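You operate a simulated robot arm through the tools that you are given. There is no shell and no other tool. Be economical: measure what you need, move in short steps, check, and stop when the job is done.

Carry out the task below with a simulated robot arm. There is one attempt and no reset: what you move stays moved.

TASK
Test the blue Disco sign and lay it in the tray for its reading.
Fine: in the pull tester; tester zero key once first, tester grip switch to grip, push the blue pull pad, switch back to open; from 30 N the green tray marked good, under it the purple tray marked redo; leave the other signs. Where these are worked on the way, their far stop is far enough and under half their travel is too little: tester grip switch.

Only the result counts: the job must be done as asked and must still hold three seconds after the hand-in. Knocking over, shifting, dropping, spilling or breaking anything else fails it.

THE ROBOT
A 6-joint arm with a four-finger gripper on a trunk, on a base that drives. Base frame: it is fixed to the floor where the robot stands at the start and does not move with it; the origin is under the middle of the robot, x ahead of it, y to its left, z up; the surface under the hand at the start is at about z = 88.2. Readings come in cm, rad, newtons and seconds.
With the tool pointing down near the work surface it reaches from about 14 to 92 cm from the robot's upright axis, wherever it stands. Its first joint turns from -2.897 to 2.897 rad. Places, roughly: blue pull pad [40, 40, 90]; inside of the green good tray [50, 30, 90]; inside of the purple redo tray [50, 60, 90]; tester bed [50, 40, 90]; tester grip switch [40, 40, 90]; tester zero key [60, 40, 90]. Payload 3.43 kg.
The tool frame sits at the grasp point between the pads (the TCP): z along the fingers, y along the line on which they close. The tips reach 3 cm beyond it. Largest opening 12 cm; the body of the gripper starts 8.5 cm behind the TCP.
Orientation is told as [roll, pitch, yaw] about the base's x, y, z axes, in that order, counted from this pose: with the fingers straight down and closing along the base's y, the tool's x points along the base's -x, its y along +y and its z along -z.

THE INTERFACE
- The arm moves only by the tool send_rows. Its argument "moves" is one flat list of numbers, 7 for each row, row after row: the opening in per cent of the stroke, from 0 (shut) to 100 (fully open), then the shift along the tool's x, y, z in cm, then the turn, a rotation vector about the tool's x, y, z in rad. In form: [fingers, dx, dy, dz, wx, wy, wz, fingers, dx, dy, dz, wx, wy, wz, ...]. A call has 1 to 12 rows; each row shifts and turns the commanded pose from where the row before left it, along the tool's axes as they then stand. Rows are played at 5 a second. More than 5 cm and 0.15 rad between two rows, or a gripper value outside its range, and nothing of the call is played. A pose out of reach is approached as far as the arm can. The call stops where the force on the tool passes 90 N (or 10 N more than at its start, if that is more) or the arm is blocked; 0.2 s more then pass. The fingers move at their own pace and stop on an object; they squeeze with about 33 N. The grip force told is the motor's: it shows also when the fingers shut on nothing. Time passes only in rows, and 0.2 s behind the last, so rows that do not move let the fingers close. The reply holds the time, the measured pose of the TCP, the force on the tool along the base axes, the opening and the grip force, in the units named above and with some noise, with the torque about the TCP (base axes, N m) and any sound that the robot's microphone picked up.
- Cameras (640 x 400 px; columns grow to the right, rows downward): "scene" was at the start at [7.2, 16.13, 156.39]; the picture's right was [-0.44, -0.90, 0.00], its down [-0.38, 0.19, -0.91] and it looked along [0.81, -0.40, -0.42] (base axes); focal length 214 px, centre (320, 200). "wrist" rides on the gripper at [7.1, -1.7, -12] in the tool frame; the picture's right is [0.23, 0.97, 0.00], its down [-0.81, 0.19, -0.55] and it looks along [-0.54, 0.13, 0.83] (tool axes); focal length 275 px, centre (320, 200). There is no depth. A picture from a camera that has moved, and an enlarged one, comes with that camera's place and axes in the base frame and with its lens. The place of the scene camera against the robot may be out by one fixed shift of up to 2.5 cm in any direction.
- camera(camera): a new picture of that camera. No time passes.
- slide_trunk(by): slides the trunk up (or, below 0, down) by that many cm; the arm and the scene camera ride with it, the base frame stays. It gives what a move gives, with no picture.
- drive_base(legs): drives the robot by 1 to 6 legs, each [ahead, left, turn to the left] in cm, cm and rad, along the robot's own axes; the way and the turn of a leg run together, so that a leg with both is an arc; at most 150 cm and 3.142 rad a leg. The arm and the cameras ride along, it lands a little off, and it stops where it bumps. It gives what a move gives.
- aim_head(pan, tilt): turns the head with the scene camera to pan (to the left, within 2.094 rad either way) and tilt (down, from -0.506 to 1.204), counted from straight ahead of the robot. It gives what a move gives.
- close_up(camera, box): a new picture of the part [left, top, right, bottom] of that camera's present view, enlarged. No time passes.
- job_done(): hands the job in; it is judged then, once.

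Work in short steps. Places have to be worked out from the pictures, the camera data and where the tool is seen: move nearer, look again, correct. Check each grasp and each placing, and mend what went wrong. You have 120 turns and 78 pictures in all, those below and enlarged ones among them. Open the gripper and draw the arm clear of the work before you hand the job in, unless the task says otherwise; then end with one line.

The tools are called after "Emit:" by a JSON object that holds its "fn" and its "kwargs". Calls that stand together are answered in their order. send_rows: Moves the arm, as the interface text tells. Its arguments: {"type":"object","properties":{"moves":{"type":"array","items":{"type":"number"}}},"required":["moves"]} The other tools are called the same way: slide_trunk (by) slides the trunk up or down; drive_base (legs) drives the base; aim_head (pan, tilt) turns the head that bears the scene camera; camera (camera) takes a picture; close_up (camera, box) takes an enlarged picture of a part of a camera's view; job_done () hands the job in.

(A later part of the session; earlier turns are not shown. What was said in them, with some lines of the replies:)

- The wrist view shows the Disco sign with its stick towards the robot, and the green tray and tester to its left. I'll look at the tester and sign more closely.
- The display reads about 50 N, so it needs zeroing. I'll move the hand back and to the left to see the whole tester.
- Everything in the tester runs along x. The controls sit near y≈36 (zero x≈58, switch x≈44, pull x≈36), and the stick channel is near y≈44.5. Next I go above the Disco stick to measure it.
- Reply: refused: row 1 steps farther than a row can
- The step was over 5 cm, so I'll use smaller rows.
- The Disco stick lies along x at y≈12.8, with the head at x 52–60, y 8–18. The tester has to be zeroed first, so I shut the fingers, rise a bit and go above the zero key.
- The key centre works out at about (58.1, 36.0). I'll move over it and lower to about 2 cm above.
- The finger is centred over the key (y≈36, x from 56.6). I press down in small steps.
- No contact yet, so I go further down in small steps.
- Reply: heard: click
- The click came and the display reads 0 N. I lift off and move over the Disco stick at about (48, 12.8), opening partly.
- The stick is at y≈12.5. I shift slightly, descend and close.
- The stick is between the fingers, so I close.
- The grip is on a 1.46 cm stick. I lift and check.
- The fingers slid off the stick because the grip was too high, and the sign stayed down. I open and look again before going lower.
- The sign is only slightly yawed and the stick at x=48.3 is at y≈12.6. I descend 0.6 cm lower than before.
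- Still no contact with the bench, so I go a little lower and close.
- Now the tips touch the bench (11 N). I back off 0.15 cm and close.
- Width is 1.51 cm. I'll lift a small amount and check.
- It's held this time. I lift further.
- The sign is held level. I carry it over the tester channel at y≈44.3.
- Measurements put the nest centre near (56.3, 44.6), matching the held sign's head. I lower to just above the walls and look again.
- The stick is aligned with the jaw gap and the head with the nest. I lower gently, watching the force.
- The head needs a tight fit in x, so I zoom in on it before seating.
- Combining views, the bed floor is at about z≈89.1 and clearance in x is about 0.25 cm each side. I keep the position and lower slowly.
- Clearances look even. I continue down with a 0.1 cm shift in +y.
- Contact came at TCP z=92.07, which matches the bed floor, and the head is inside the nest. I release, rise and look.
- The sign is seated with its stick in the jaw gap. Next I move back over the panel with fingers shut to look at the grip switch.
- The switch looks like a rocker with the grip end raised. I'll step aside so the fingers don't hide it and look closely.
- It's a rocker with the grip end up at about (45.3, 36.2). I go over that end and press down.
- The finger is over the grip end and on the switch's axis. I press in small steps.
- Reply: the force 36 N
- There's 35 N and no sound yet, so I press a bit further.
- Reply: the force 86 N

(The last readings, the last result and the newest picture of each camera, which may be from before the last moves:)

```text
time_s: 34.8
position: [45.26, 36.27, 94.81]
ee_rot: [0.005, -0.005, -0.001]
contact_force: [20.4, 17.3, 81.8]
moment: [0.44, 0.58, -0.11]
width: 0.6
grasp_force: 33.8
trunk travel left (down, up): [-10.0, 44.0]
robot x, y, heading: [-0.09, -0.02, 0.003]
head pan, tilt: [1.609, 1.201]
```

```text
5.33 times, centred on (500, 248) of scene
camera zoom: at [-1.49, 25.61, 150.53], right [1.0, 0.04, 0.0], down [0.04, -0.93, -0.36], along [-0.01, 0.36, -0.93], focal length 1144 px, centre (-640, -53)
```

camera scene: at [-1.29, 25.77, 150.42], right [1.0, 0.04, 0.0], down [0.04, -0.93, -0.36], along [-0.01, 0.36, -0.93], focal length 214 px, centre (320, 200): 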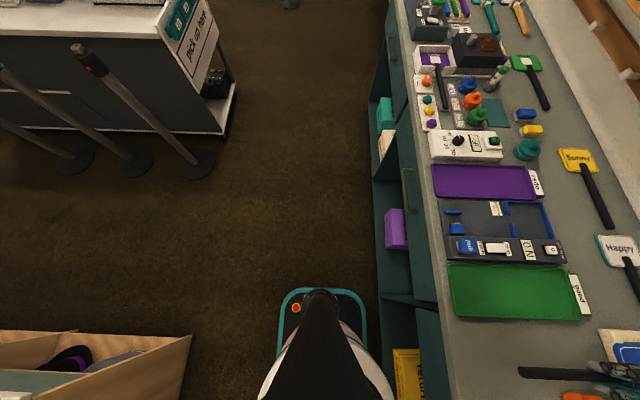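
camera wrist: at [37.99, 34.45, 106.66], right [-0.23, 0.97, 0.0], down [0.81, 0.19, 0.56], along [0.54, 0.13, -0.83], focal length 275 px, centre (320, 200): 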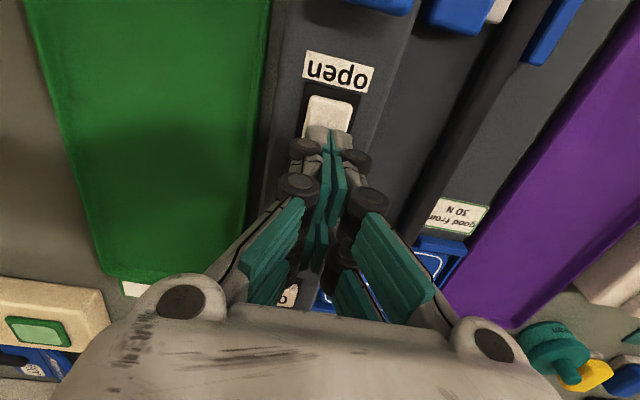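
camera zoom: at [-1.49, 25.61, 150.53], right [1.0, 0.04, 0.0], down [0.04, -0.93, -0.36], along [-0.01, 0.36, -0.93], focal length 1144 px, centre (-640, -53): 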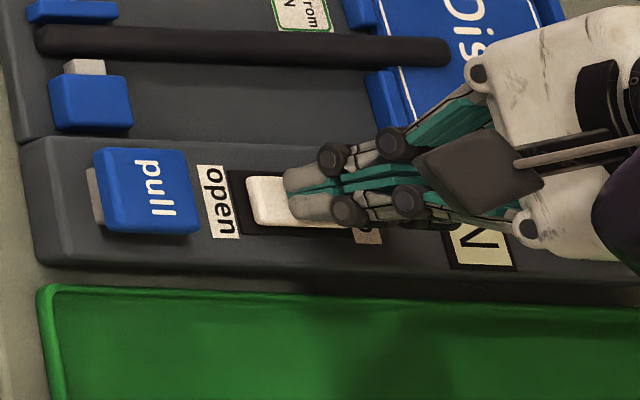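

It's now stopped hard. I lift off and look at how the switch sits.

Emit:
{"fn": "send_rows", "kwargs": {"moves": [0, 0, 0, -2, 0, 0, 0, 0, 0, 0, -4, 0, 0, 0, 0, 0, 0, -4, 0, 0, 0, 0, 2.6, 4, 0, 0, 0, 0, 0, 2.6, 4, 0, 0, 0, 0, 0, 0, 0, 0, 0, 0, 0]}}

Emit:
{"fn": "close_up", "kwargs": {"camera": "wrist", "box": [100, 40, 340, 200]}}

Emit:
{"fn": "close_up", "kwargs": {"camera": "scene", "box": [440, 210, 560, 285]}}

```text
time_s: 36.2
position: [39.94, 44.01, 104.45]
ee_rot: [-0.001, 0.0, 0.001]
contact_force: [-0.8, 0.5, -1.0]
moment: [-0.01, -0.04, -0.02]
width: 0.03
grasp_force: 33.5
trunk travel left (down, up): [-10.0, 44.0]
robot x, y, heading: [-0.07, -0.08, -0.0]
head pan, tilt: [1.609, 1.201]
```

```text
2.50 times, centred on (220, 120) of wrist
camera zoom: at [32.75, 42.38, 116.41], right [-0.23, 0.97, 0.0], down [0.81, 0.19, 0.55], along [0.54, 0.13, -0.83], focal length 688 px, centre (570, 400)
```

zoom: 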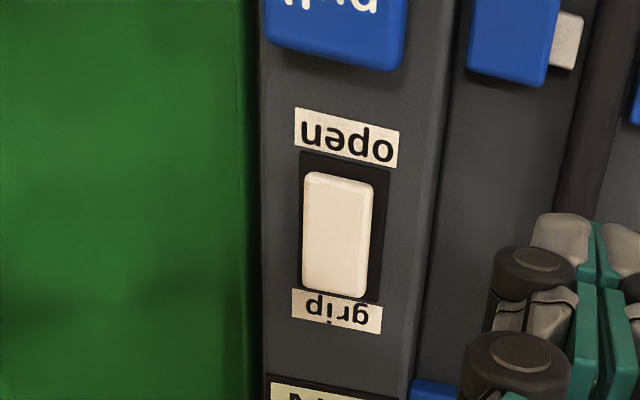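

```text
5.33 times, centred on (500, 248) of scene
camera zoom: at [-1.31, 25.83, 150.41], right [1.0, 0.04, 0.0], down [0.04, -0.93, -0.36], along [-0.01, 0.36, -0.93], focal length 1144 px, centre (-640, -53)
```

zoom: 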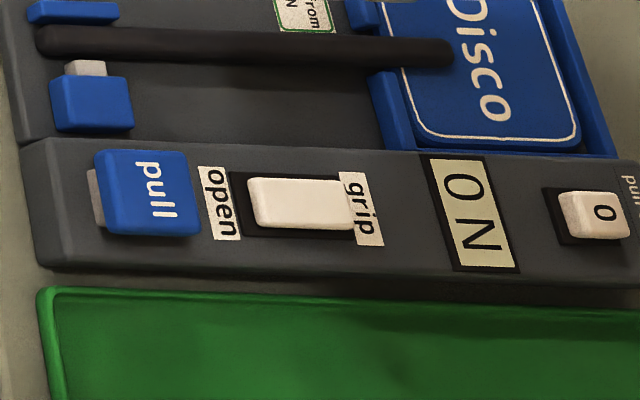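

The rocker has tipped to grip (the whole "grip" label now shows), and the white plunger has extended onto the stick. Next I look at the pull pad from a bit further back.

Emit:
{"fn": "send_rows", "kwargs": {"moves": [0, 4, 0, 0, 0, 0, 0, 0, 4, 0, 0, 0, 0, 0, 0, 0, 0, 0, 0, 0, 0]}}

Emit:
{"fn": "close_up", "kwargs": {"camera": "wrist", "box": [100, 40, 340, 200]}}

```text
time_s: 37.0
position: [32.07, 43.91, 104.6]
ee_rot: [0.0, -0.002, 0.001]
contact_force: [0.3, 0.8, 0.8]
moment: [-0.02, -0.06, -0.01]
width: 0.02
grasp_force: 33.7
trunk travel left (down, up): [-10.0, 44.0]
robot x, y, heading: [-0.65, -0.14, -0.002]
head pan, tilt: [1.609, 1.201]
```

```text
2.50 times, centred on (220, 120) of wrist
camera zoom: at [24.82, 42.25, 116.4], right [-0.23, 0.97, 0.0], down [0.81, 0.19, 0.55], along [0.54, 0.13, -0.83], focal length 688 px, centre (570, 400)
```

zoom: 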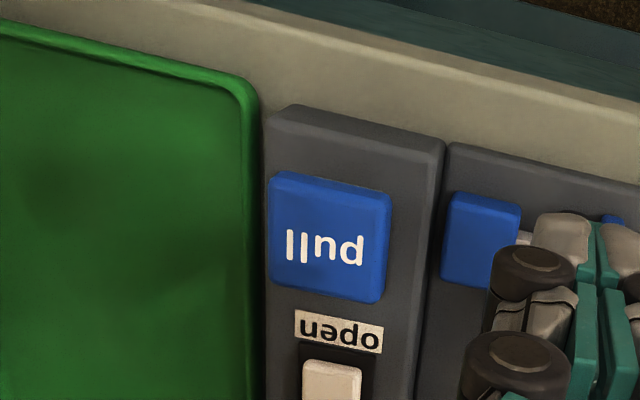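

The pad centre is about (35.6, 36.1). I go over it and press down.

Emit:
{"fn": "send_rows", "kwargs": {"moves": [0, -1.8, -4, 0, 0, 0, 0, 0, -1.8, -3.9, 0, 0, 0, 0, 0, 0, 0, 3.5, 0, 0, 0, 0, 0, 0, 3, 0, 0, 0, 0, 0, 0, 1, 0, 0, 0, 0, 0, 0, 0, 0, 0, 0]}}

Emit:
{"fn": "camera", "kwargs": {"camera": "wrist"}}

```text
time_s: 38.4
position: [35.62, 36.47, 97.0]
ee_rot: [0.0, 0.001, 0.0]
contact_force: [-0.5, 0.2, 0.2]
moment: [0.0, -0.02, -0.01]
width: 0.01
grasp_force: 33.1
trunk travel left (down, up): [-10.0, 44.0]
robot x, y, heading: [-0.06, -0.04, 0.003]
head pan, tilt: [1.609, 1.201]
```

```text
37 pictures are left
camera wrist: at [28.39, 34.66, 108.91], right [-0.23, 0.97, 0.0], down [0.81, 0.19, 0.55], along [0.54, 0.13, -0.83], focal length 275 px, centre (320, 200)
```

wrist: 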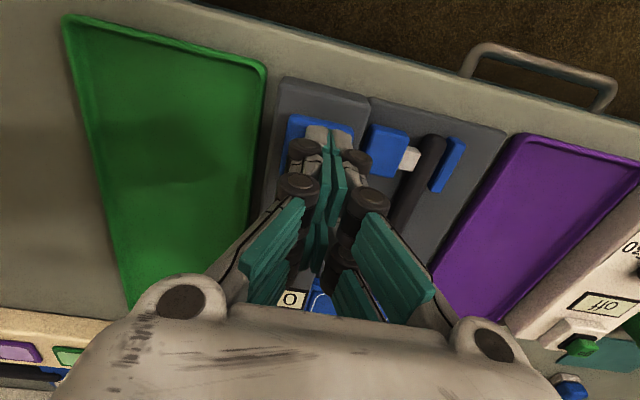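

The plunger now touches the stick and the fingers are over the pad. I press down.

Emit:
{"fn": "send_rows", "kwargs": {"moves": [0, 0, -0.3, 0.6, 0, 0, 0, 0, 0, 0, 0.5, 0, 0, 0, 0, 0, 0, 0.4, 0, 0, 0]}}

```text
time_s: 39.2
position: [35.65, 36.17, 95.53]
ee_rot: [0.002, 0.0, -0.001]
contact_force: [-1.1, 2.1, 4.7]
moment: [0.11, 0.03, 0.0]
width: 0.59
grasp_force: 33.1
trunk travel left (down, up): [-10.0, 44.0]
robot x, y, heading: [-0.35, -0.27, -0.005]
head pan, tilt: [1.609, 1.201]
```

Contact. I press further.

Emit:
{"fn": "send_rows", "kwargs": {"moves": [0, 0, 0, 0.3, 0, 0, 0, 0, 0, 0, 0.3, 0, 0, 0]}}

Emit:
{"fn": "close_up", "kwargs": {"camera": "scene", "box": [440, 200, 580, 285]}}

```text
time_s: 39.8
position: [35.65, 36.01, 95.14]
ee_rot: [0.003, -0.004, 0.002]
contact_force: [10.3, 14.8, 70.6]
moment: [0.37, 0.0, -0.05]
width: 0.6
grasp_force: 33.0
trunk travel left (down, up): [-10.0, 44.0]
robot x, y, heading: [-0.14, -0.05, -0.002]
head pan, tilt: [1.609, 1.201]
```

```text
4.57 times, centred on (510, 242) of scene
camera zoom: at [-1.47, 25.64, 150.53], right [1.0, 0.04, 0.0], down [0.04, -0.93, -0.36], along [-0.01, 0.36, -0.93], focal length 980 px, centre (-549, 6)
```

zoom: 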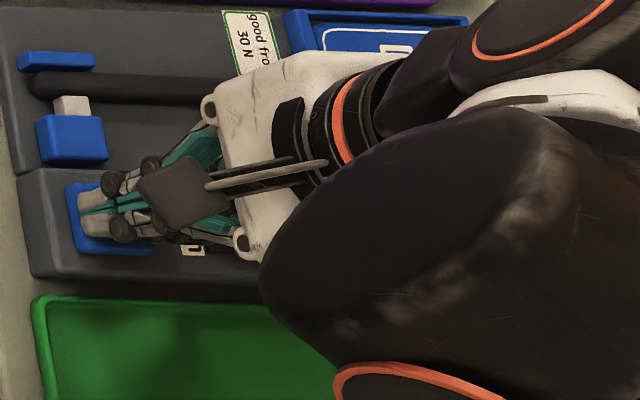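

The pad is at its stop. I lift straight up and aside to read the display.

Emit:
{"fn": "send_rows", "kwargs": {"moves": [0, 0, 0, -2, 0, 0, 0, 0, 0, 0, -4, 0, 0, 0, 0, 0, 0, -3, 0, 0, 0, 0, -2.2, 4, 0, 0, 0, 0, 0, -2.2, 4, 0, 0, 0, 0, 0, 0, 0, 0, 0, 0, 0]}}

Emit:
{"fn": "camera", "kwargs": {"camera": "wrist"}}

Emit:
{"fn": "close_up", "kwargs": {"camera": "scene", "box": [440, 200, 580, 285]}}

```text
time_s: 41.2
position: [39.92, 44.21, 104.03]
ee_rot: [-0.001, 0.001, -0.001]
contact_force: [-0.5, -0.2, 0.0]
moment: [0.0, 0.01, 0.0]
width: 0.0
grasp_force: 33.4
trunk travel left (down, up): [-10.0, 44.0]
robot x, y, heading: [-0.16, -0.17, 0.001]
head pan, tilt: [1.609, 1.201]
```

```text
35 pictures are left
camera wrist: at [32.68, 42.48, 115.91], right [-0.23, 0.97, 0.0], down [0.81, 0.19, 0.55], along [0.54, 0.13, -0.83], focal length 275 px, centre (320, 200)
```

wrist: 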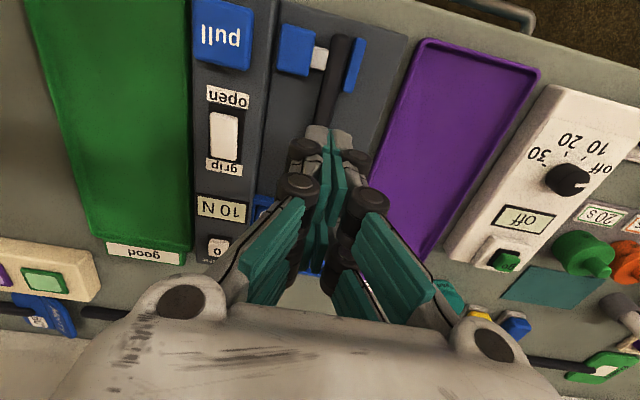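

```text
4.57 times, centred on (510, 242) of scene
camera zoom: at [-1.27, 25.82, 150.41], right [1.0, 0.04, 0.0], down [0.04, -0.93, -0.36], along [-0.01, 0.36, -0.93], focal length 980 px, centre (-549, 6)
```

zoom: 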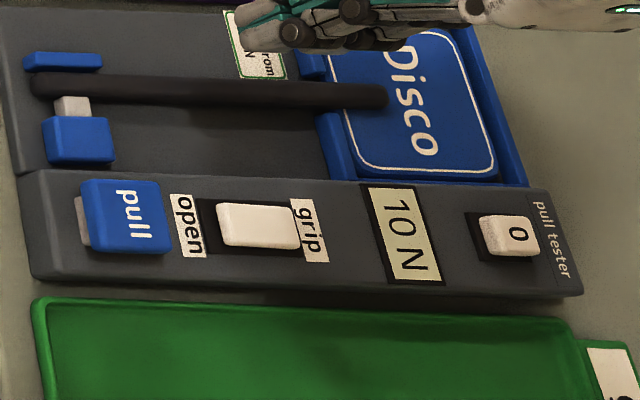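

The display shows 10 N. I wait a little to see whether it's settled.

Emit:
{"fn": "send_rows", "kwargs": {"moves": [0, 0, 0, 0, 0, 0, 0, 0, 0, 0, 0, 0, 0, 0, 0, 0, 0, 0, 0, 0, 0, 0, 0, 0, 0, 0, 0, 0, 0, 0, 0, 0, 0, 0, 0, 0, 0, 0, 0, 0, 0, 0, 0, 0, 0, 0, 0, 0, 0, 0, 0, 0, 0, 0, 0, 0, 0, 0, 0, 0, 0, 0, 0, 0, 0, 0, 0, 0, 0, 0]}}

Emit:
{"fn": "close_up", "kwargs": {"camera": "wrist", "box": [180, 0, 380, 125]}}

Emit:
{"fn": "close_up", "kwargs": {"camera": "scene", "box": [500, 210, 570, 270]}}

```text
time_s: 43.4
position: [39.8, 44.12, 103.94]
ee_rot: [0.0, 0.001, 0.001]
contact_force: [-0.7, -0.1, -0.9]
moment: [-0.02, -0.01, 0.01]
width: 0.0
grasp_force: 33.9
trunk travel left (down, up): [-10.0, 44.0]
robot x, y, heading: [0.01, -0.2, -0.003]
head pan, tilt: [1.609, 1.201]
```

```text
3.20 times, centred on (280, 62) of wrist
camera zoom: at [32.66, 42.45, 115.92], right [-0.23, 0.97, 0.0], down [0.81, 0.19, 0.55], along [0.54, 0.13, -0.83], focal length 881 px, centre (448, 640)
```

zoom: 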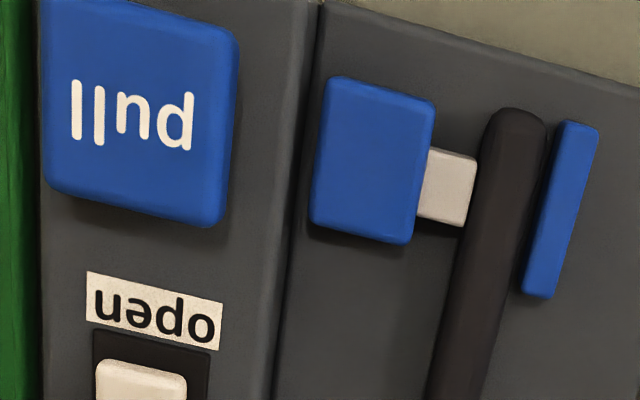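

```text
6.67 times, centred on (535, 240) of scene
camera zoom: at [-1.28, 25.79, 150.42], right [1.0, 0.04, 0.0], down [0.04, -0.93, -0.36], along [-0.01, 0.36, -0.93], focal length 1430 px, centre (-1113, -67)
```

zoom: 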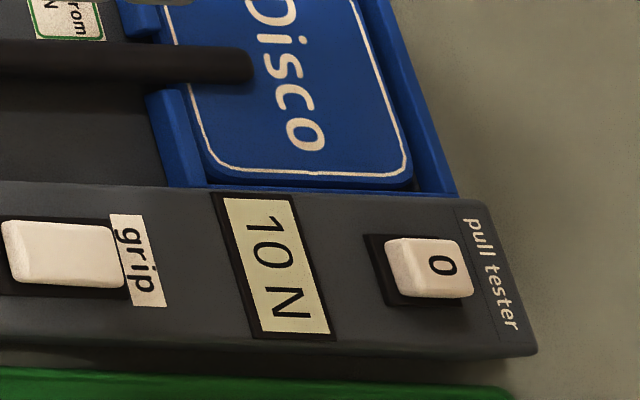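

The reading is steady at 10 N, under 30 N, so the sign goes in the purple redo tray. First I switch back to open by pressing the open end of the rocker at about (42, 36.2).

Emit:
{"fn": "send_rows", "kwargs": {"moves": [0, -1.1, -4, 0, 0, 0, 0, 0, -1.1, -3.9, 0, 0, 0, 0, 0, 0, 0, 4, 0, 0, 0, 0, 0, 0, 3, 0, 0, 0, 0, 0, 0, 0, 0, 0, 0]}}

Emit:
{"fn": "camera", "kwargs": {"camera": "wrist"}}

```text
time_s: 44.6
position: [42.1, 36.02, 96.98]
ee_rot: [0.001, 0.001, 0.0]
contact_force: [0.1, 0.0, -0.7]
moment: [-0.01, 0.01, -0.03]
width: 0.04
grasp_force: 33.2
trunk travel left (down, up): [-10.0, 44.0]
robot x, y, heading: [0.24, -0.0, -0.001]
head pan, tilt: [1.609, 1.201]
```

```text
31 pictures are left
camera wrist: at [34.9, 34.34, 108.9], right [-0.23, 0.97, 0.0], down [0.81, 0.19, 0.55], along [0.54, 0.13, -0.83], focal length 275 px, centre (320, 200)
```

wrist: 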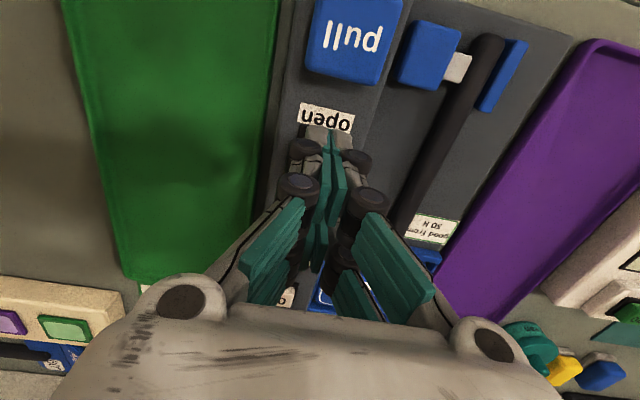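

The fingers sit over the open end. I press down to the stop.

Emit:
{"fn": "send_rows", "kwargs": {"moves": [0, 0, 0, 0.8, 0, 0, 0, 0, 0, 0, 0.6, 0, 0, 0, 0, 0, 0, 0.4, 0, 0, 0, 0, 0, 0, 0.3, 0, 0, 0, 0, 0, 0, 0.2, 0, 0, 0]}}

```text
time_s: 45.8
position: [42.23, 36.19, 94.72]
ee_rot: [0.002, -0.003, 0.002]
contact_force: [9.4, 6.6, 40.4]
moment: [0.16, -0.95, 0.14]
width: 0.6
grasp_force: 33.5
trunk travel left (down, up): [-10.0, 44.0]
robot x, y, heading: [-0.16, -0.17, -0.003]
head pan, tilt: [1.609, 1.201]
```

Emit:
{"fn": "send_rows", "kwargs": {"moves": [0, 0, 0, 0.15, 0, 0, 0]}}

Emit:
{"fn": "send_rows", "kwargs": {"moves": [0, 0, 0, -2, 0, 0, 0, 0, 0, 0, -4, 0, 0, 0, 0, 0, 0, -3, 0, 0, 0, 30, -1.5, 4, 0, 0, 0, 0, 30, -1.5, 4, 0, 0, 0, 0, 30, -1.5, 0, 0, 0, 0, 0, 30, 0, 0, 0, 0, 0, 0]}}

Emit:
{"fn": "camera", "kwargs": {"camera": "wrist"}}

Emit:
{"fn": "close_up", "kwargs": {"camera": "scene", "box": [440, 200, 580, 285]}}

```text
time_s: 46.3
position: [42.19, 36.24, 94.71]
ee_rot: [0.004, -0.006, 0.0]
contact_force: [-4.4, -2.3, 52.1]
moment: [-0.08, -0.7, -0.05]
width: 0.58
grasp_force: 33.7
trunk travel left (down, up): [-10.0, 44.0]
robot x, y, heading: [0.11, -0.24, -0.0]
head pan, tilt: [1.609, 1.201]
stopped in row 1: the force on the tool passed its limit at 93 N (the readings are from after the stop); the commanded pose is now the measured one
```

```text
time_s: 47.9
position: [46.78, 44.39, 103.64]
ee_rot: [0.003, -0.005, 0.0]
contact_force: [-0.6, -0.3, -0.2]
moment: [0.04, 0.04, 0.0]
width: 3.61
grasp_force: 0.0
trunk travel left (down, up): [-10.0, 44.0]
robot x, y, heading: [0.37, -0.14, -0.004]
head pan, tilt: [1.609, 1.201]
```

```text
30 pictures are left
camera wrist: at [39.58, 42.62, 115.68], right [-0.23, 0.97, 0.0], down [0.81, 0.19, 0.56], along [0.54, 0.13, -0.83], focal length 275 px, centre (320, 200)
```

wrist: 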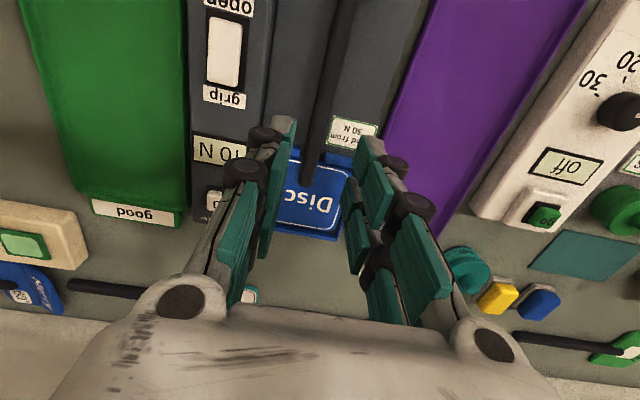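

```text
4.57 times, centred on (510, 242) of scene
camera zoom: at [-1.26, 25.77, 150.42], right [1.0, 0.04, 0.0], down [0.04, -0.93, -0.36], along [-0.01, 0.36, -0.93], focal length 980 px, centre (-549, 6)
```

zoom: 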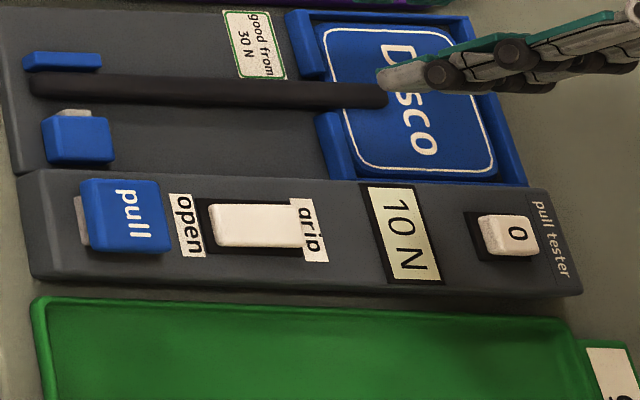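

The switch is back at open and the plunger is retracted. I regrip the stick at the same place (48.25, 44.5, z≈92.1).

Emit:
{"fn": "send_rows", "kwargs": {"moves": [30, -1.5, 0.2, 4, 0, 0, 0, 30, 0, 0, 4, 0, 0, 0, 30, 0, 0, 3, 0, 0, 0, 30, 0, 0, 0.5, 0, 0, 0, 30, 0, 0, 0, 0, 0, 0]}}

Emit:
{"fn": "camera", "kwargs": {"camera": "wrist"}}

```text
time_s: 49.1
position: [48.28, 44.54, 92.01]
ee_rot: [0.003, -0.007, 0.002]
contact_force: [7.9, 3.5, 35.5]
moment: [0.41, 0.16, -0.04]
width: 3.77
grasp_force: 1.2
trunk travel left (down, up): [-10.0, 44.0]
robot x, y, heading: [0.36, 0.07, 0.001]
head pan, tilt: [1.609, 1.201]
```

```text
28 pictures are left
camera wrist: at [41.16, 42.83, 104.07], right [-0.23, 0.97, 0.0], down [0.81, 0.19, 0.56], along [0.54, 0.13, -0.83], focal length 275 px, centre (320, 200)
```

wrist: 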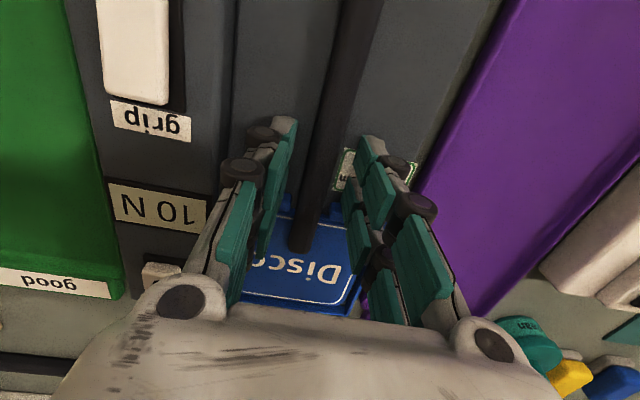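

The tips touch the bed. I back off slightly and close.

Emit:
{"fn": "send_rows", "kwargs": {"moves": [30, 0, 0, -0.15, 0, 0, 0, 0, 0, 0, 0, 0, 0, 0, 0, 0, 0, 0, 0, 0, 0, 0, 0, 0, 0, 0, 0, 0]}}

Emit:
{"fn": "send_rows", "kwargs": {"moves": [0, 0, 0, -0.8, 0, 0, 0, 0, 0, 0, -1.2, 0, 0, 0, 0, 0, 0, -2, 0, 0, 0, 0, 0, 0, 0, 0, 0, 0]}}

Emit:
{"fn": "camera", "kwargs": {"camera": "wrist"}}

```text
time_s: 50.1
position: [48.34, 44.58, 92.05]
ee_rot: [0.002, -0.002, 0.001]
contact_force: [-0.3, -0.9, 1.9]
moment: [-0.01, 0.22, 0.02]
width: 1.5
grasp_force: 32.6
trunk travel left (down, up): [-10.0, 44.0]
robot x, y, heading: [0.01, 0.32, 0.002]
head pan, tilt: [1.609, 1.201]
```

```text
time_s: 51.1
position: [48.35, 44.5, 96.27]
ee_rot: [0.002, -0.003, 0.0]
contact_force: [1.0, 0.3, -0.9]
moment: [0.04, 0.03, 0.02]
width: 1.51
grasp_force: 33.3
trunk travel left (down, up): [-10.0, 44.0]
robot x, y, heading: [-0.19, 0.37, 0.001]
head pan, tilt: [1.609, 1.201]
```

```text
27 pictures are left
camera wrist: at [41.06, 42.78, 108.14], right [-0.23, 0.97, 0.0], down [0.81, 0.19, 0.56], along [0.54, 0.13, -0.83], focal length 275 px, centre (320, 200)
```

wrist: 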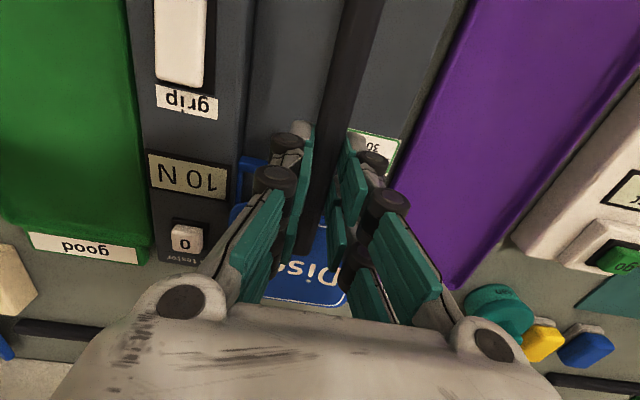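

The sign is held again. I raise it and move over the purple tray to line up.

Emit:
{"fn": "send_rows", "kwargs": {"moves": [0, 0, 0, -3, 0, 0, 0, 0, 0.1, 4, -2, 0, 0, 0, 0, 0.1, 4, 0, 0, 0, 0, 0, 0.1, 4, 0, 0, 0, 0, 0, 0, 0, 0, 0, 0, 0]}}

Emit:
{"fn": "close_up", "kwargs": {"camera": "scene", "box": [425, 130, 585, 230]}}

Emit:
{"fn": "camera", "kwargs": {"camera": "wrist"}}

```text
time_s: 52.3
position: [48.05, 56.78, 101.11]
ee_rot: [0.0, -0.004, 0.002]
contact_force: [0.6, 0.2, -0.4]
moment: [-0.06, 0.01, 0.01]
width: 1.51
grasp_force: 33.3
trunk travel left (down, up): [-10.0, 44.0]
robot x, y, heading: [0.09, 0.06, 0.002]
head pan, tilt: [1.609, 1.201]
```

```text
4.00 times, centred on (505, 180) of scene
camera zoom: at [-1.26, 25.86, 150.41], right [1.0, 0.04, 0.0], down [0.04, -0.93, -0.36], along [-0.01, 0.36, -0.93], focal length 858 px, centre (-420, 280)
```

zoom: 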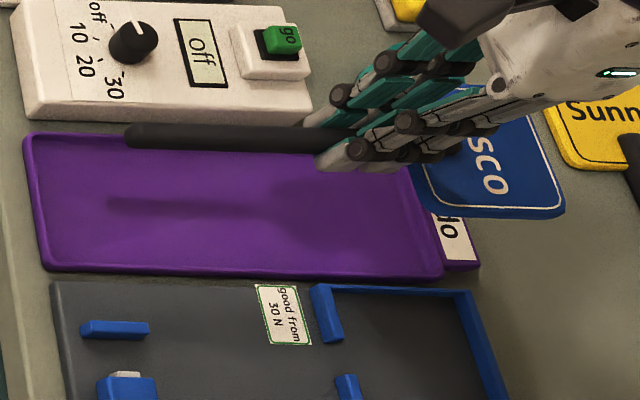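

```text
25 pictures are left
camera wrist: at [40.76, 54.98, 113.1], right [-0.23, 0.97, 0.0], down [0.81, 0.19, 0.56], along [0.54, 0.13, -0.83], focal length 275 px, centre (320, 200)
```

wrist: 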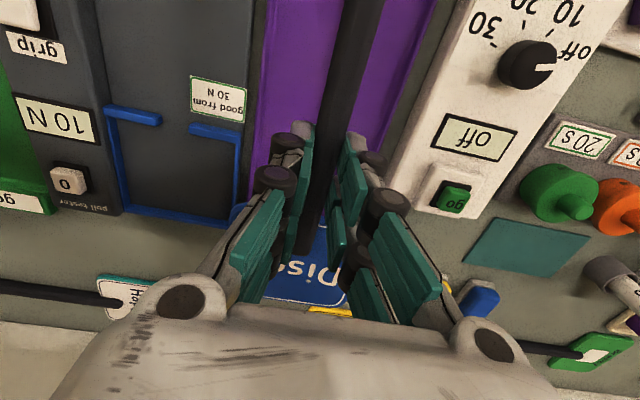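

I'll enlarge the wrist view to measure the tray edges against the stick.

Emit:
{"fn": "close_up", "kwargs": {"camera": "wrist", "box": [230, 0, 450, 137]}}

```text
2.91 times, centred on (340, 68) of wrist
camera zoom: at [40.76, 54.98, 113.1], right [-0.23, 0.97, 0.0], down [0.81, 0.19, 0.56], along [0.54, 0.13, -0.83], focal length 801 px, centre (262, 582)
```

zoom: 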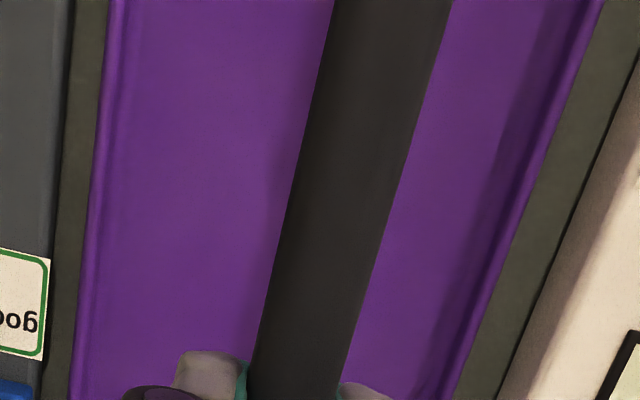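

Tray centre is y≈57.0 with the tray spanning x≈31.4–60.8, and the sign spans x 32.7–60.3. I shift by −0.3 in x and +0.3 in y, then lower part way.

Emit:
{"fn": "send_rows", "kwargs": {"moves": [0, 0.3, 0.3, 2, 0, 0, 0, 0, 0, 0, 3, 0, 0, 0, 0, 0, 0, 1.5, 0, 0, 0, 0, 0, 0, 0, 0, 0, 0]}}

Emit:
{"fn": "close_up", "kwargs": {"camera": "scene", "box": [425, 130, 585, 230]}}

Emit:
{"fn": "close_up", "kwargs": {"camera": "wrist", "box": [200, 0, 480, 175]}}

```text
time_s: 53.3
position: [47.74, 56.82, 94.44]
ee_rot: [0.002, -0.005, 0.001]
contact_force: [0.7, 0.1, -0.5]
moment: [-0.02, -0.02, 0.01]
width: 1.5
grasp_force: 32.9
trunk travel left (down, up): [-10.0, 44.0]
robot x, y, heading: [-0.2, 0.73, -0.001]
head pan, tilt: [1.609, 1.201]
```

```text
4.00 times, centred on (505, 180) of scene
camera zoom: at [-1.26, 25.82, 150.42], right [1.0, 0.04, 0.0], down [0.04, -0.93, -0.36], along [-0.01, 0.36, -0.93], focal length 858 px, centre (-420, 280)
```

zoom: 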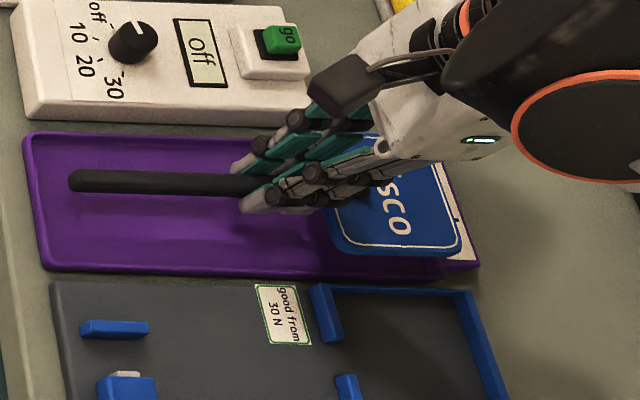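

```text
2.29 times, centred on (340, 88) of wrist
camera zoom: at [40.55, 55.11, 106.41], right [-0.23, 0.97, 0.0], down [0.81, 0.19, 0.56], along [0.54, 0.13, -0.83], focal length 629 px, centre (274, 457)
```

zoom: 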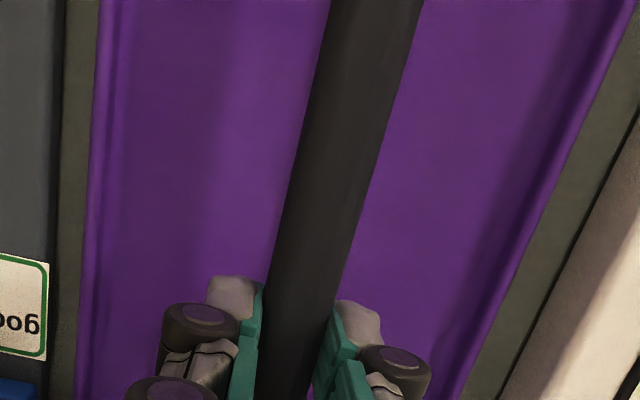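

The wrist view says the stick is centred, but the scene view hints the head's near side is close to the rim. I'll zoom in there.

Emit:
{"fn": "close_up", "kwargs": {"camera": "scene", "box": [495, 160, 551, 205]}}

```text
8.89 times, centred on (523, 182) of scene
camera zoom: at [-1.26, 25.82, 150.42], right [1.0, 0.04, 0.0], down [0.04, -0.93, -0.36], along [-0.01, 0.36, -0.93], focal length 1906 px, centre (-1484, 356)
```

zoom: 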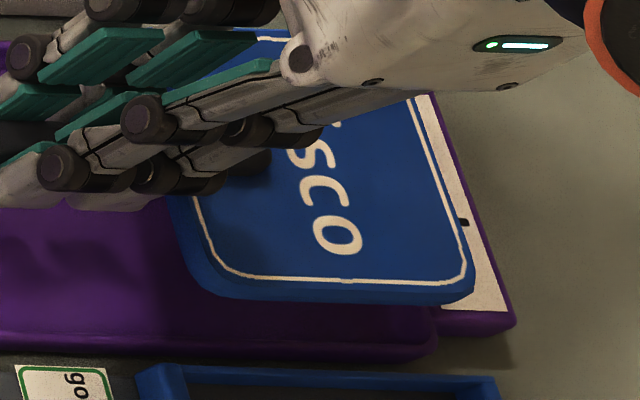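

There's more room towards +x and a bit towards +y, so I shift +0.35 x and +0.2 y and lower further.

Emit:
{"fn": "send_rows", "kwargs": {"moves": [0, -0.35, 0.2, 0.5, 0, 0, 0, 0, 0, 0, 0.7, 0, 0, 0, 0, 0, 0, 0, 0, 0, 0]}}

Emit:
{"fn": "close_up", "kwargs": {"camera": "scene", "box": [425, 130, 585, 230]}}

Emit:
{"fn": "close_up", "kwargs": {"camera": "wrist", "box": [200, 0, 480, 175]}}

```text
time_s: 54.1
position: [48.22, 56.98, 93.42]
ee_rot: [0.001, -0.005, 0.001]
contact_force: [1.1, 0.3, -1.4]
moment: [-0.01, 0.03, -0.02]
width: 1.52
grasp_force: 33.0
trunk travel left (down, up): [-10.0, 44.0]
robot x, y, heading: [-0.31, -0.11, -0.002]
head pan, tilt: [1.609, 1.201]
```

```text
4.00 times, centred on (505, 180) of scene
camera zoom: at [-1.26, 25.82, 150.42], right [1.0, 0.04, 0.0], down [0.04, -0.93, -0.36], along [-0.01, 0.36, -0.93], focal length 858 px, centre (-420, 280)
```

zoom: 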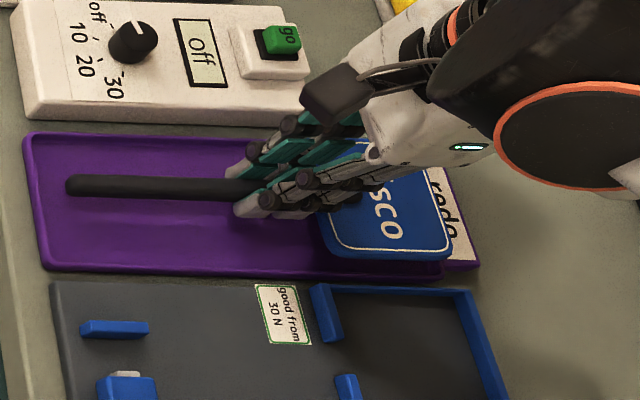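

```text
2.29 times, centred on (340, 88) of wrist
camera zoom: at [40.95, 55.28, 105.35], right [-0.23, 0.97, 0.0], down [0.81, 0.19, 0.56], along [0.54, 0.13, -0.83], focal length 629 px, centre (274, 457)
```

zoom: 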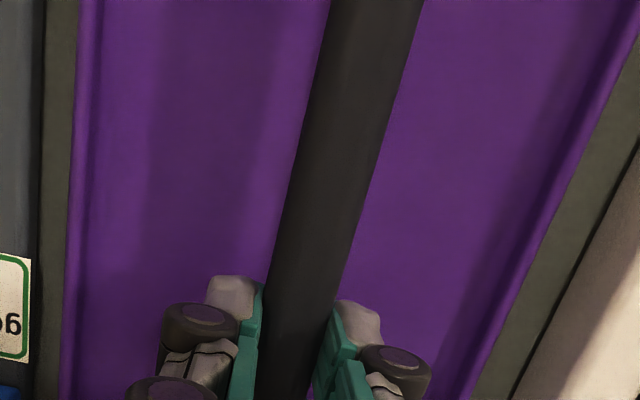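

It looks centred. I lower to contact.

Emit:
{"fn": "send_rows", "kwargs": {"moves": [0, 0, -0.05, 0.6, 0, 0, 0, 0, 0, 0, 0.5, 0, 0, 0, 0, 0, 0, 0.3, 0, 0, 0, 0, 0, 0, 0, 0, 0, 0]}}

Emit:
{"fn": "close_up", "kwargs": {"camera": "scene", "box": [425, 130, 585, 230]}}

```text
time_s: 55.1
position: [48.15, 56.89, 91.99]
ee_rot: [0.002, -0.003, 0.001]
contact_force: [-0.4, -0.5, 0.5]
moment: [-0.03, -0.01, 0.0]
width: 1.52
grasp_force: 32.7
trunk travel left (down, up): [-10.0, 44.0]
robot x, y, heading: [0.32, 0.1, -0.002]
head pan, tilt: [1.609, 1.201]
```

```text
4.00 times, centred on (505, 180) of scene
camera zoom: at [-1.25, 25.82, 150.42], right [1.0, 0.04, 0.0], down [0.04, -0.93, -0.36], along [-0.01, 0.36, -0.93], focal length 858 px, centre (-420, 280)
```

zoom: 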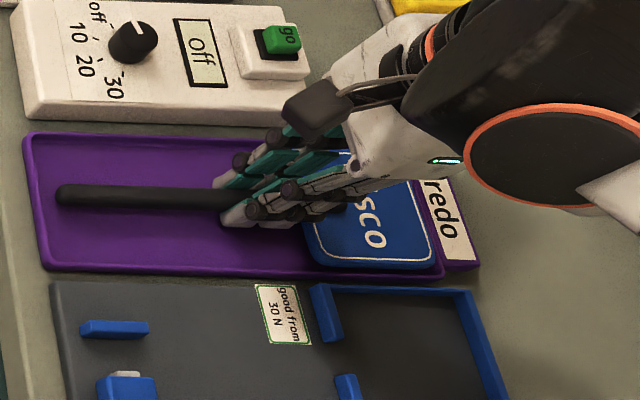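

Well placed so far. I continue down to contact.

Emit:
{"fn": "send_rows", "kwargs": {"moves": [0, 0, 0, 0.25, 0, 0, 0, 0, 0, 0, 0.15, 0, 0, 0, 0, 0, 0, 0, 0, 0, 0]}}

```text
time_s: 55.9
position: [48.08, 56.81, 91.71]
ee_rot: [0.003, -0.003, 0.001]
contact_force: [1.3, -0.2, -0.2]
moment: [0.02, 0.06, 0.0]
width: 1.52
grasp_force: 32.6
trunk travel left (down, up): [-10.0, 44.0]
robot x, y, heading: [0.34, -0.03, 0.0]
head pan, tilt: [1.609, 1.201]
```

Emit:
{"fn": "send_rows", "kwargs": {"moves": [0, 0, 0, 0.2, 0, 0, 0, 0, 0, 0, 0.1, 0, 0, 0, 0, 0, 0, 0, 0, 0, 0]}}

Emit:
{"fn": "close_up", "kwargs": {"camera": "scene", "box": [425, 130, 585, 230]}}

```text
time_s: 56.7
position: [48.07, 56.96, 91.36]
ee_rot: [0.003, -0.004, 0.001]
contact_force: [0.8, 1.0, 5.7]
moment: [-0.02, 0.2, -0.04]
width: 1.48
grasp_force: 33.3
trunk travel left (down, up): [-10.0, 44.0]
robot x, y, heading: [-0.0, -0.3, 0.003]
head pan, tilt: [1.609, 1.201]
```

```text
4.00 times, centred on (505, 180) of scene
camera zoom: at [-1.28, 25.79, 150.43], right [1.0, 0.04, 0.0], down [0.04, -0.93, -0.36], along [-0.01, 0.36, -0.93], focal length 858 px, centre (-420, 280)
```

zoom: 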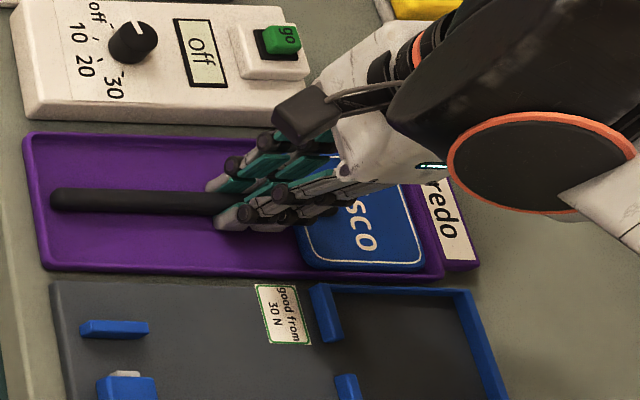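

It touches the tray floor. I release, rise and check.

Emit:
{"fn": "send_rows", "kwargs": {"moves": [25, 0, 0, 0, 0, 0, 0, 25, 0, 0, 0, 0, 0, 0, 25, 0, 0, -2, 0, 0, 0, 25, 0, 0, -4, 0, 0, 0, 25, 0, 0, -4, 0, 0, 0, 25, 0, 0, -4, 0, 0, 0, 25, 4, -2, 0, 0, 0, 0, 25, 4, -2, 0, 0, 0, 0, 25, 4, -2, 0, 0, 0, 0, 25, 4, 0, 0, 0, 0, 0]}}

Emit:
{"fn": "camera", "kwargs": {"camera": "wrist"}}

Emit:
{"fn": "camera", "kwargs": {"camera": "scene"}}

```text
time_s: 58.9
position: [31.75, 50.98, 105.52]
ee_rot: [0.003, -0.003, 0.001]
contact_force: [-0.6, -0.2, 0.4]
moment: [-0.01, -0.01, -0.01]
width: 3.0
grasp_force: 0.1
trunk travel left (down, up): [-10.0, 44.0]
robot x, y, heading: [0.29, 0.11, -0.006]
head pan, tilt: [1.609, 1.201]
```

```text
16 pictures are left
camera wrist: at [24.5, 49.19, 117.4], right [-0.23, 0.97, 0.0], down [0.81, 0.19, 0.56], along [0.54, 0.13, -0.83], focal length 275 px, centre (320, 200)
```

wrist: 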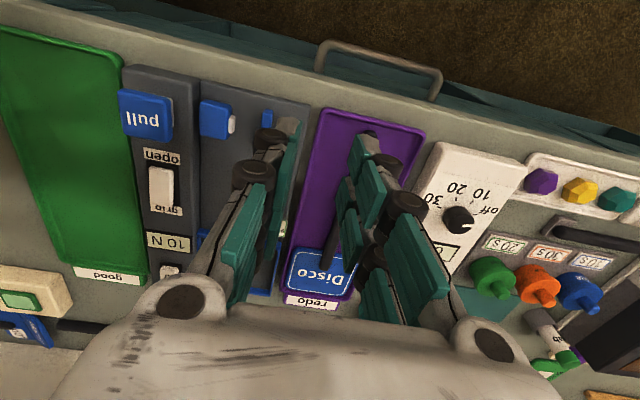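

```text
15 pictures are left
camera scene: at [-1.38, 25.79, 150.45], right [1.0, 0.05, 0.0], down [0.05, -0.93, -0.37], along [-0.02, 0.37, -0.93], focal length 214 px, centre (320, 200)
```

scene: 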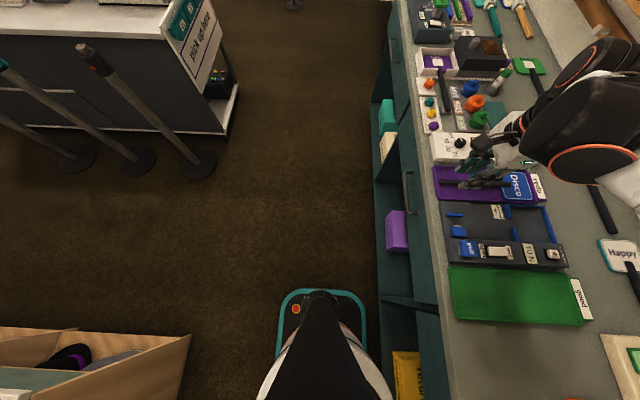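

The sign lies in the redo tray. I move the arm well clear and take a close look.

Emit:
{"fn": "send_rows", "kwargs": {"moves": [100, 0, -3, -3, 0, 0, 0, 100, 0, -4, -3, 0, 0, 0, 100, 0, -4, -2, 0, 0, 0, 100, 0, -4, -2, 0, 0, 0, 100, 0, -4, -2, 0, 0, 0, 100, 0, -4, -2, 0, 0, 0, 100, 0, 0, 0, 0, 0, 0]}}

Emit:
{"fn": "close_up", "kwargs": {"camera": "scene", "box": [425, 140, 585, 240]}}

Emit:
{"fn": "close_up", "kwargs": {"camera": "wrist", "box": [320, 60, 640, 260]}}

```text
time_s: 60.5
position: [31.9, 27.62, 119.07]
ee_rot: [0.002, -0.005, -0.001]
contact_force: [-0.3, 0.4, 0.4]
moment: [0.01, -0.02, 0.02]
width: 11.98
grasp_force: 0.0
trunk travel left (down, up): [-10.0, 44.0]
robot x, y, heading: [-0.15, 0.02, 0.001]
head pan, tilt: [1.609, 1.201]
```

```text
4.00 times, centred on (505, 190) of scene
camera zoom: at [-1.29, 25.75, 150.43], right [1.0, 0.04, 0.0], down [0.04, -0.93, -0.36], along [-0.01, 0.36, -0.93], focal length 858 px, centre (-420, 240)
```

zoom: 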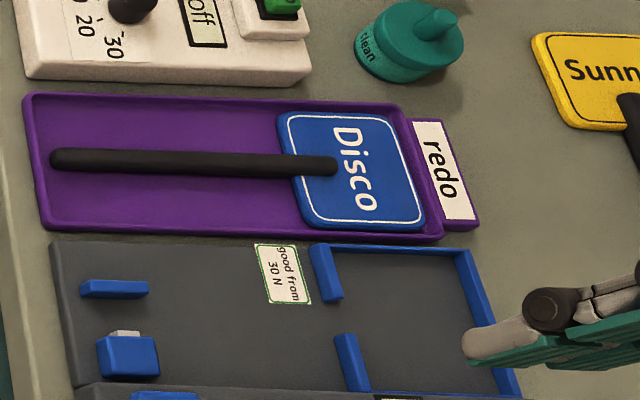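

```text
2.00 times, centred on (480, 160) of wrist
camera zoom: at [24.81, 26.01, 130.98], right [-0.23, 0.97, 0.0], down [0.81, 0.19, 0.56], along [0.54, 0.13, -0.83], focal length 551 px, centre (0, 280)
```

zoom: 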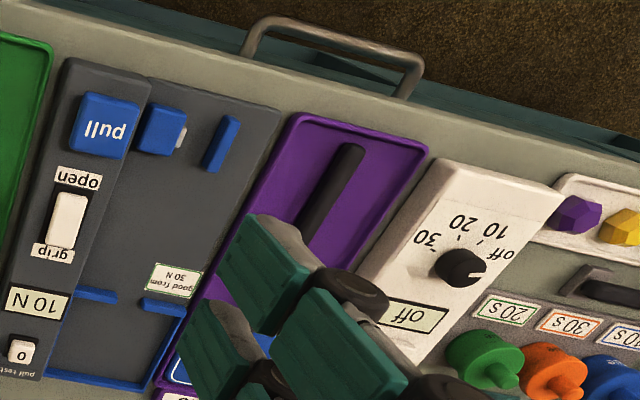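

The sign lies flat and fully inside the redo tray. The switch is at open, the gripper is open and the arm is clear, so I hand the job in.

Emit:
{"fn": "job_done", "kwargs": {}}

```text
The job is handed in.
```

The Disco sign read 10 N in the pull tester, under the 30 N limit, so it is in the purple redo tray; the tester switch is back at open, and the job is handed in.
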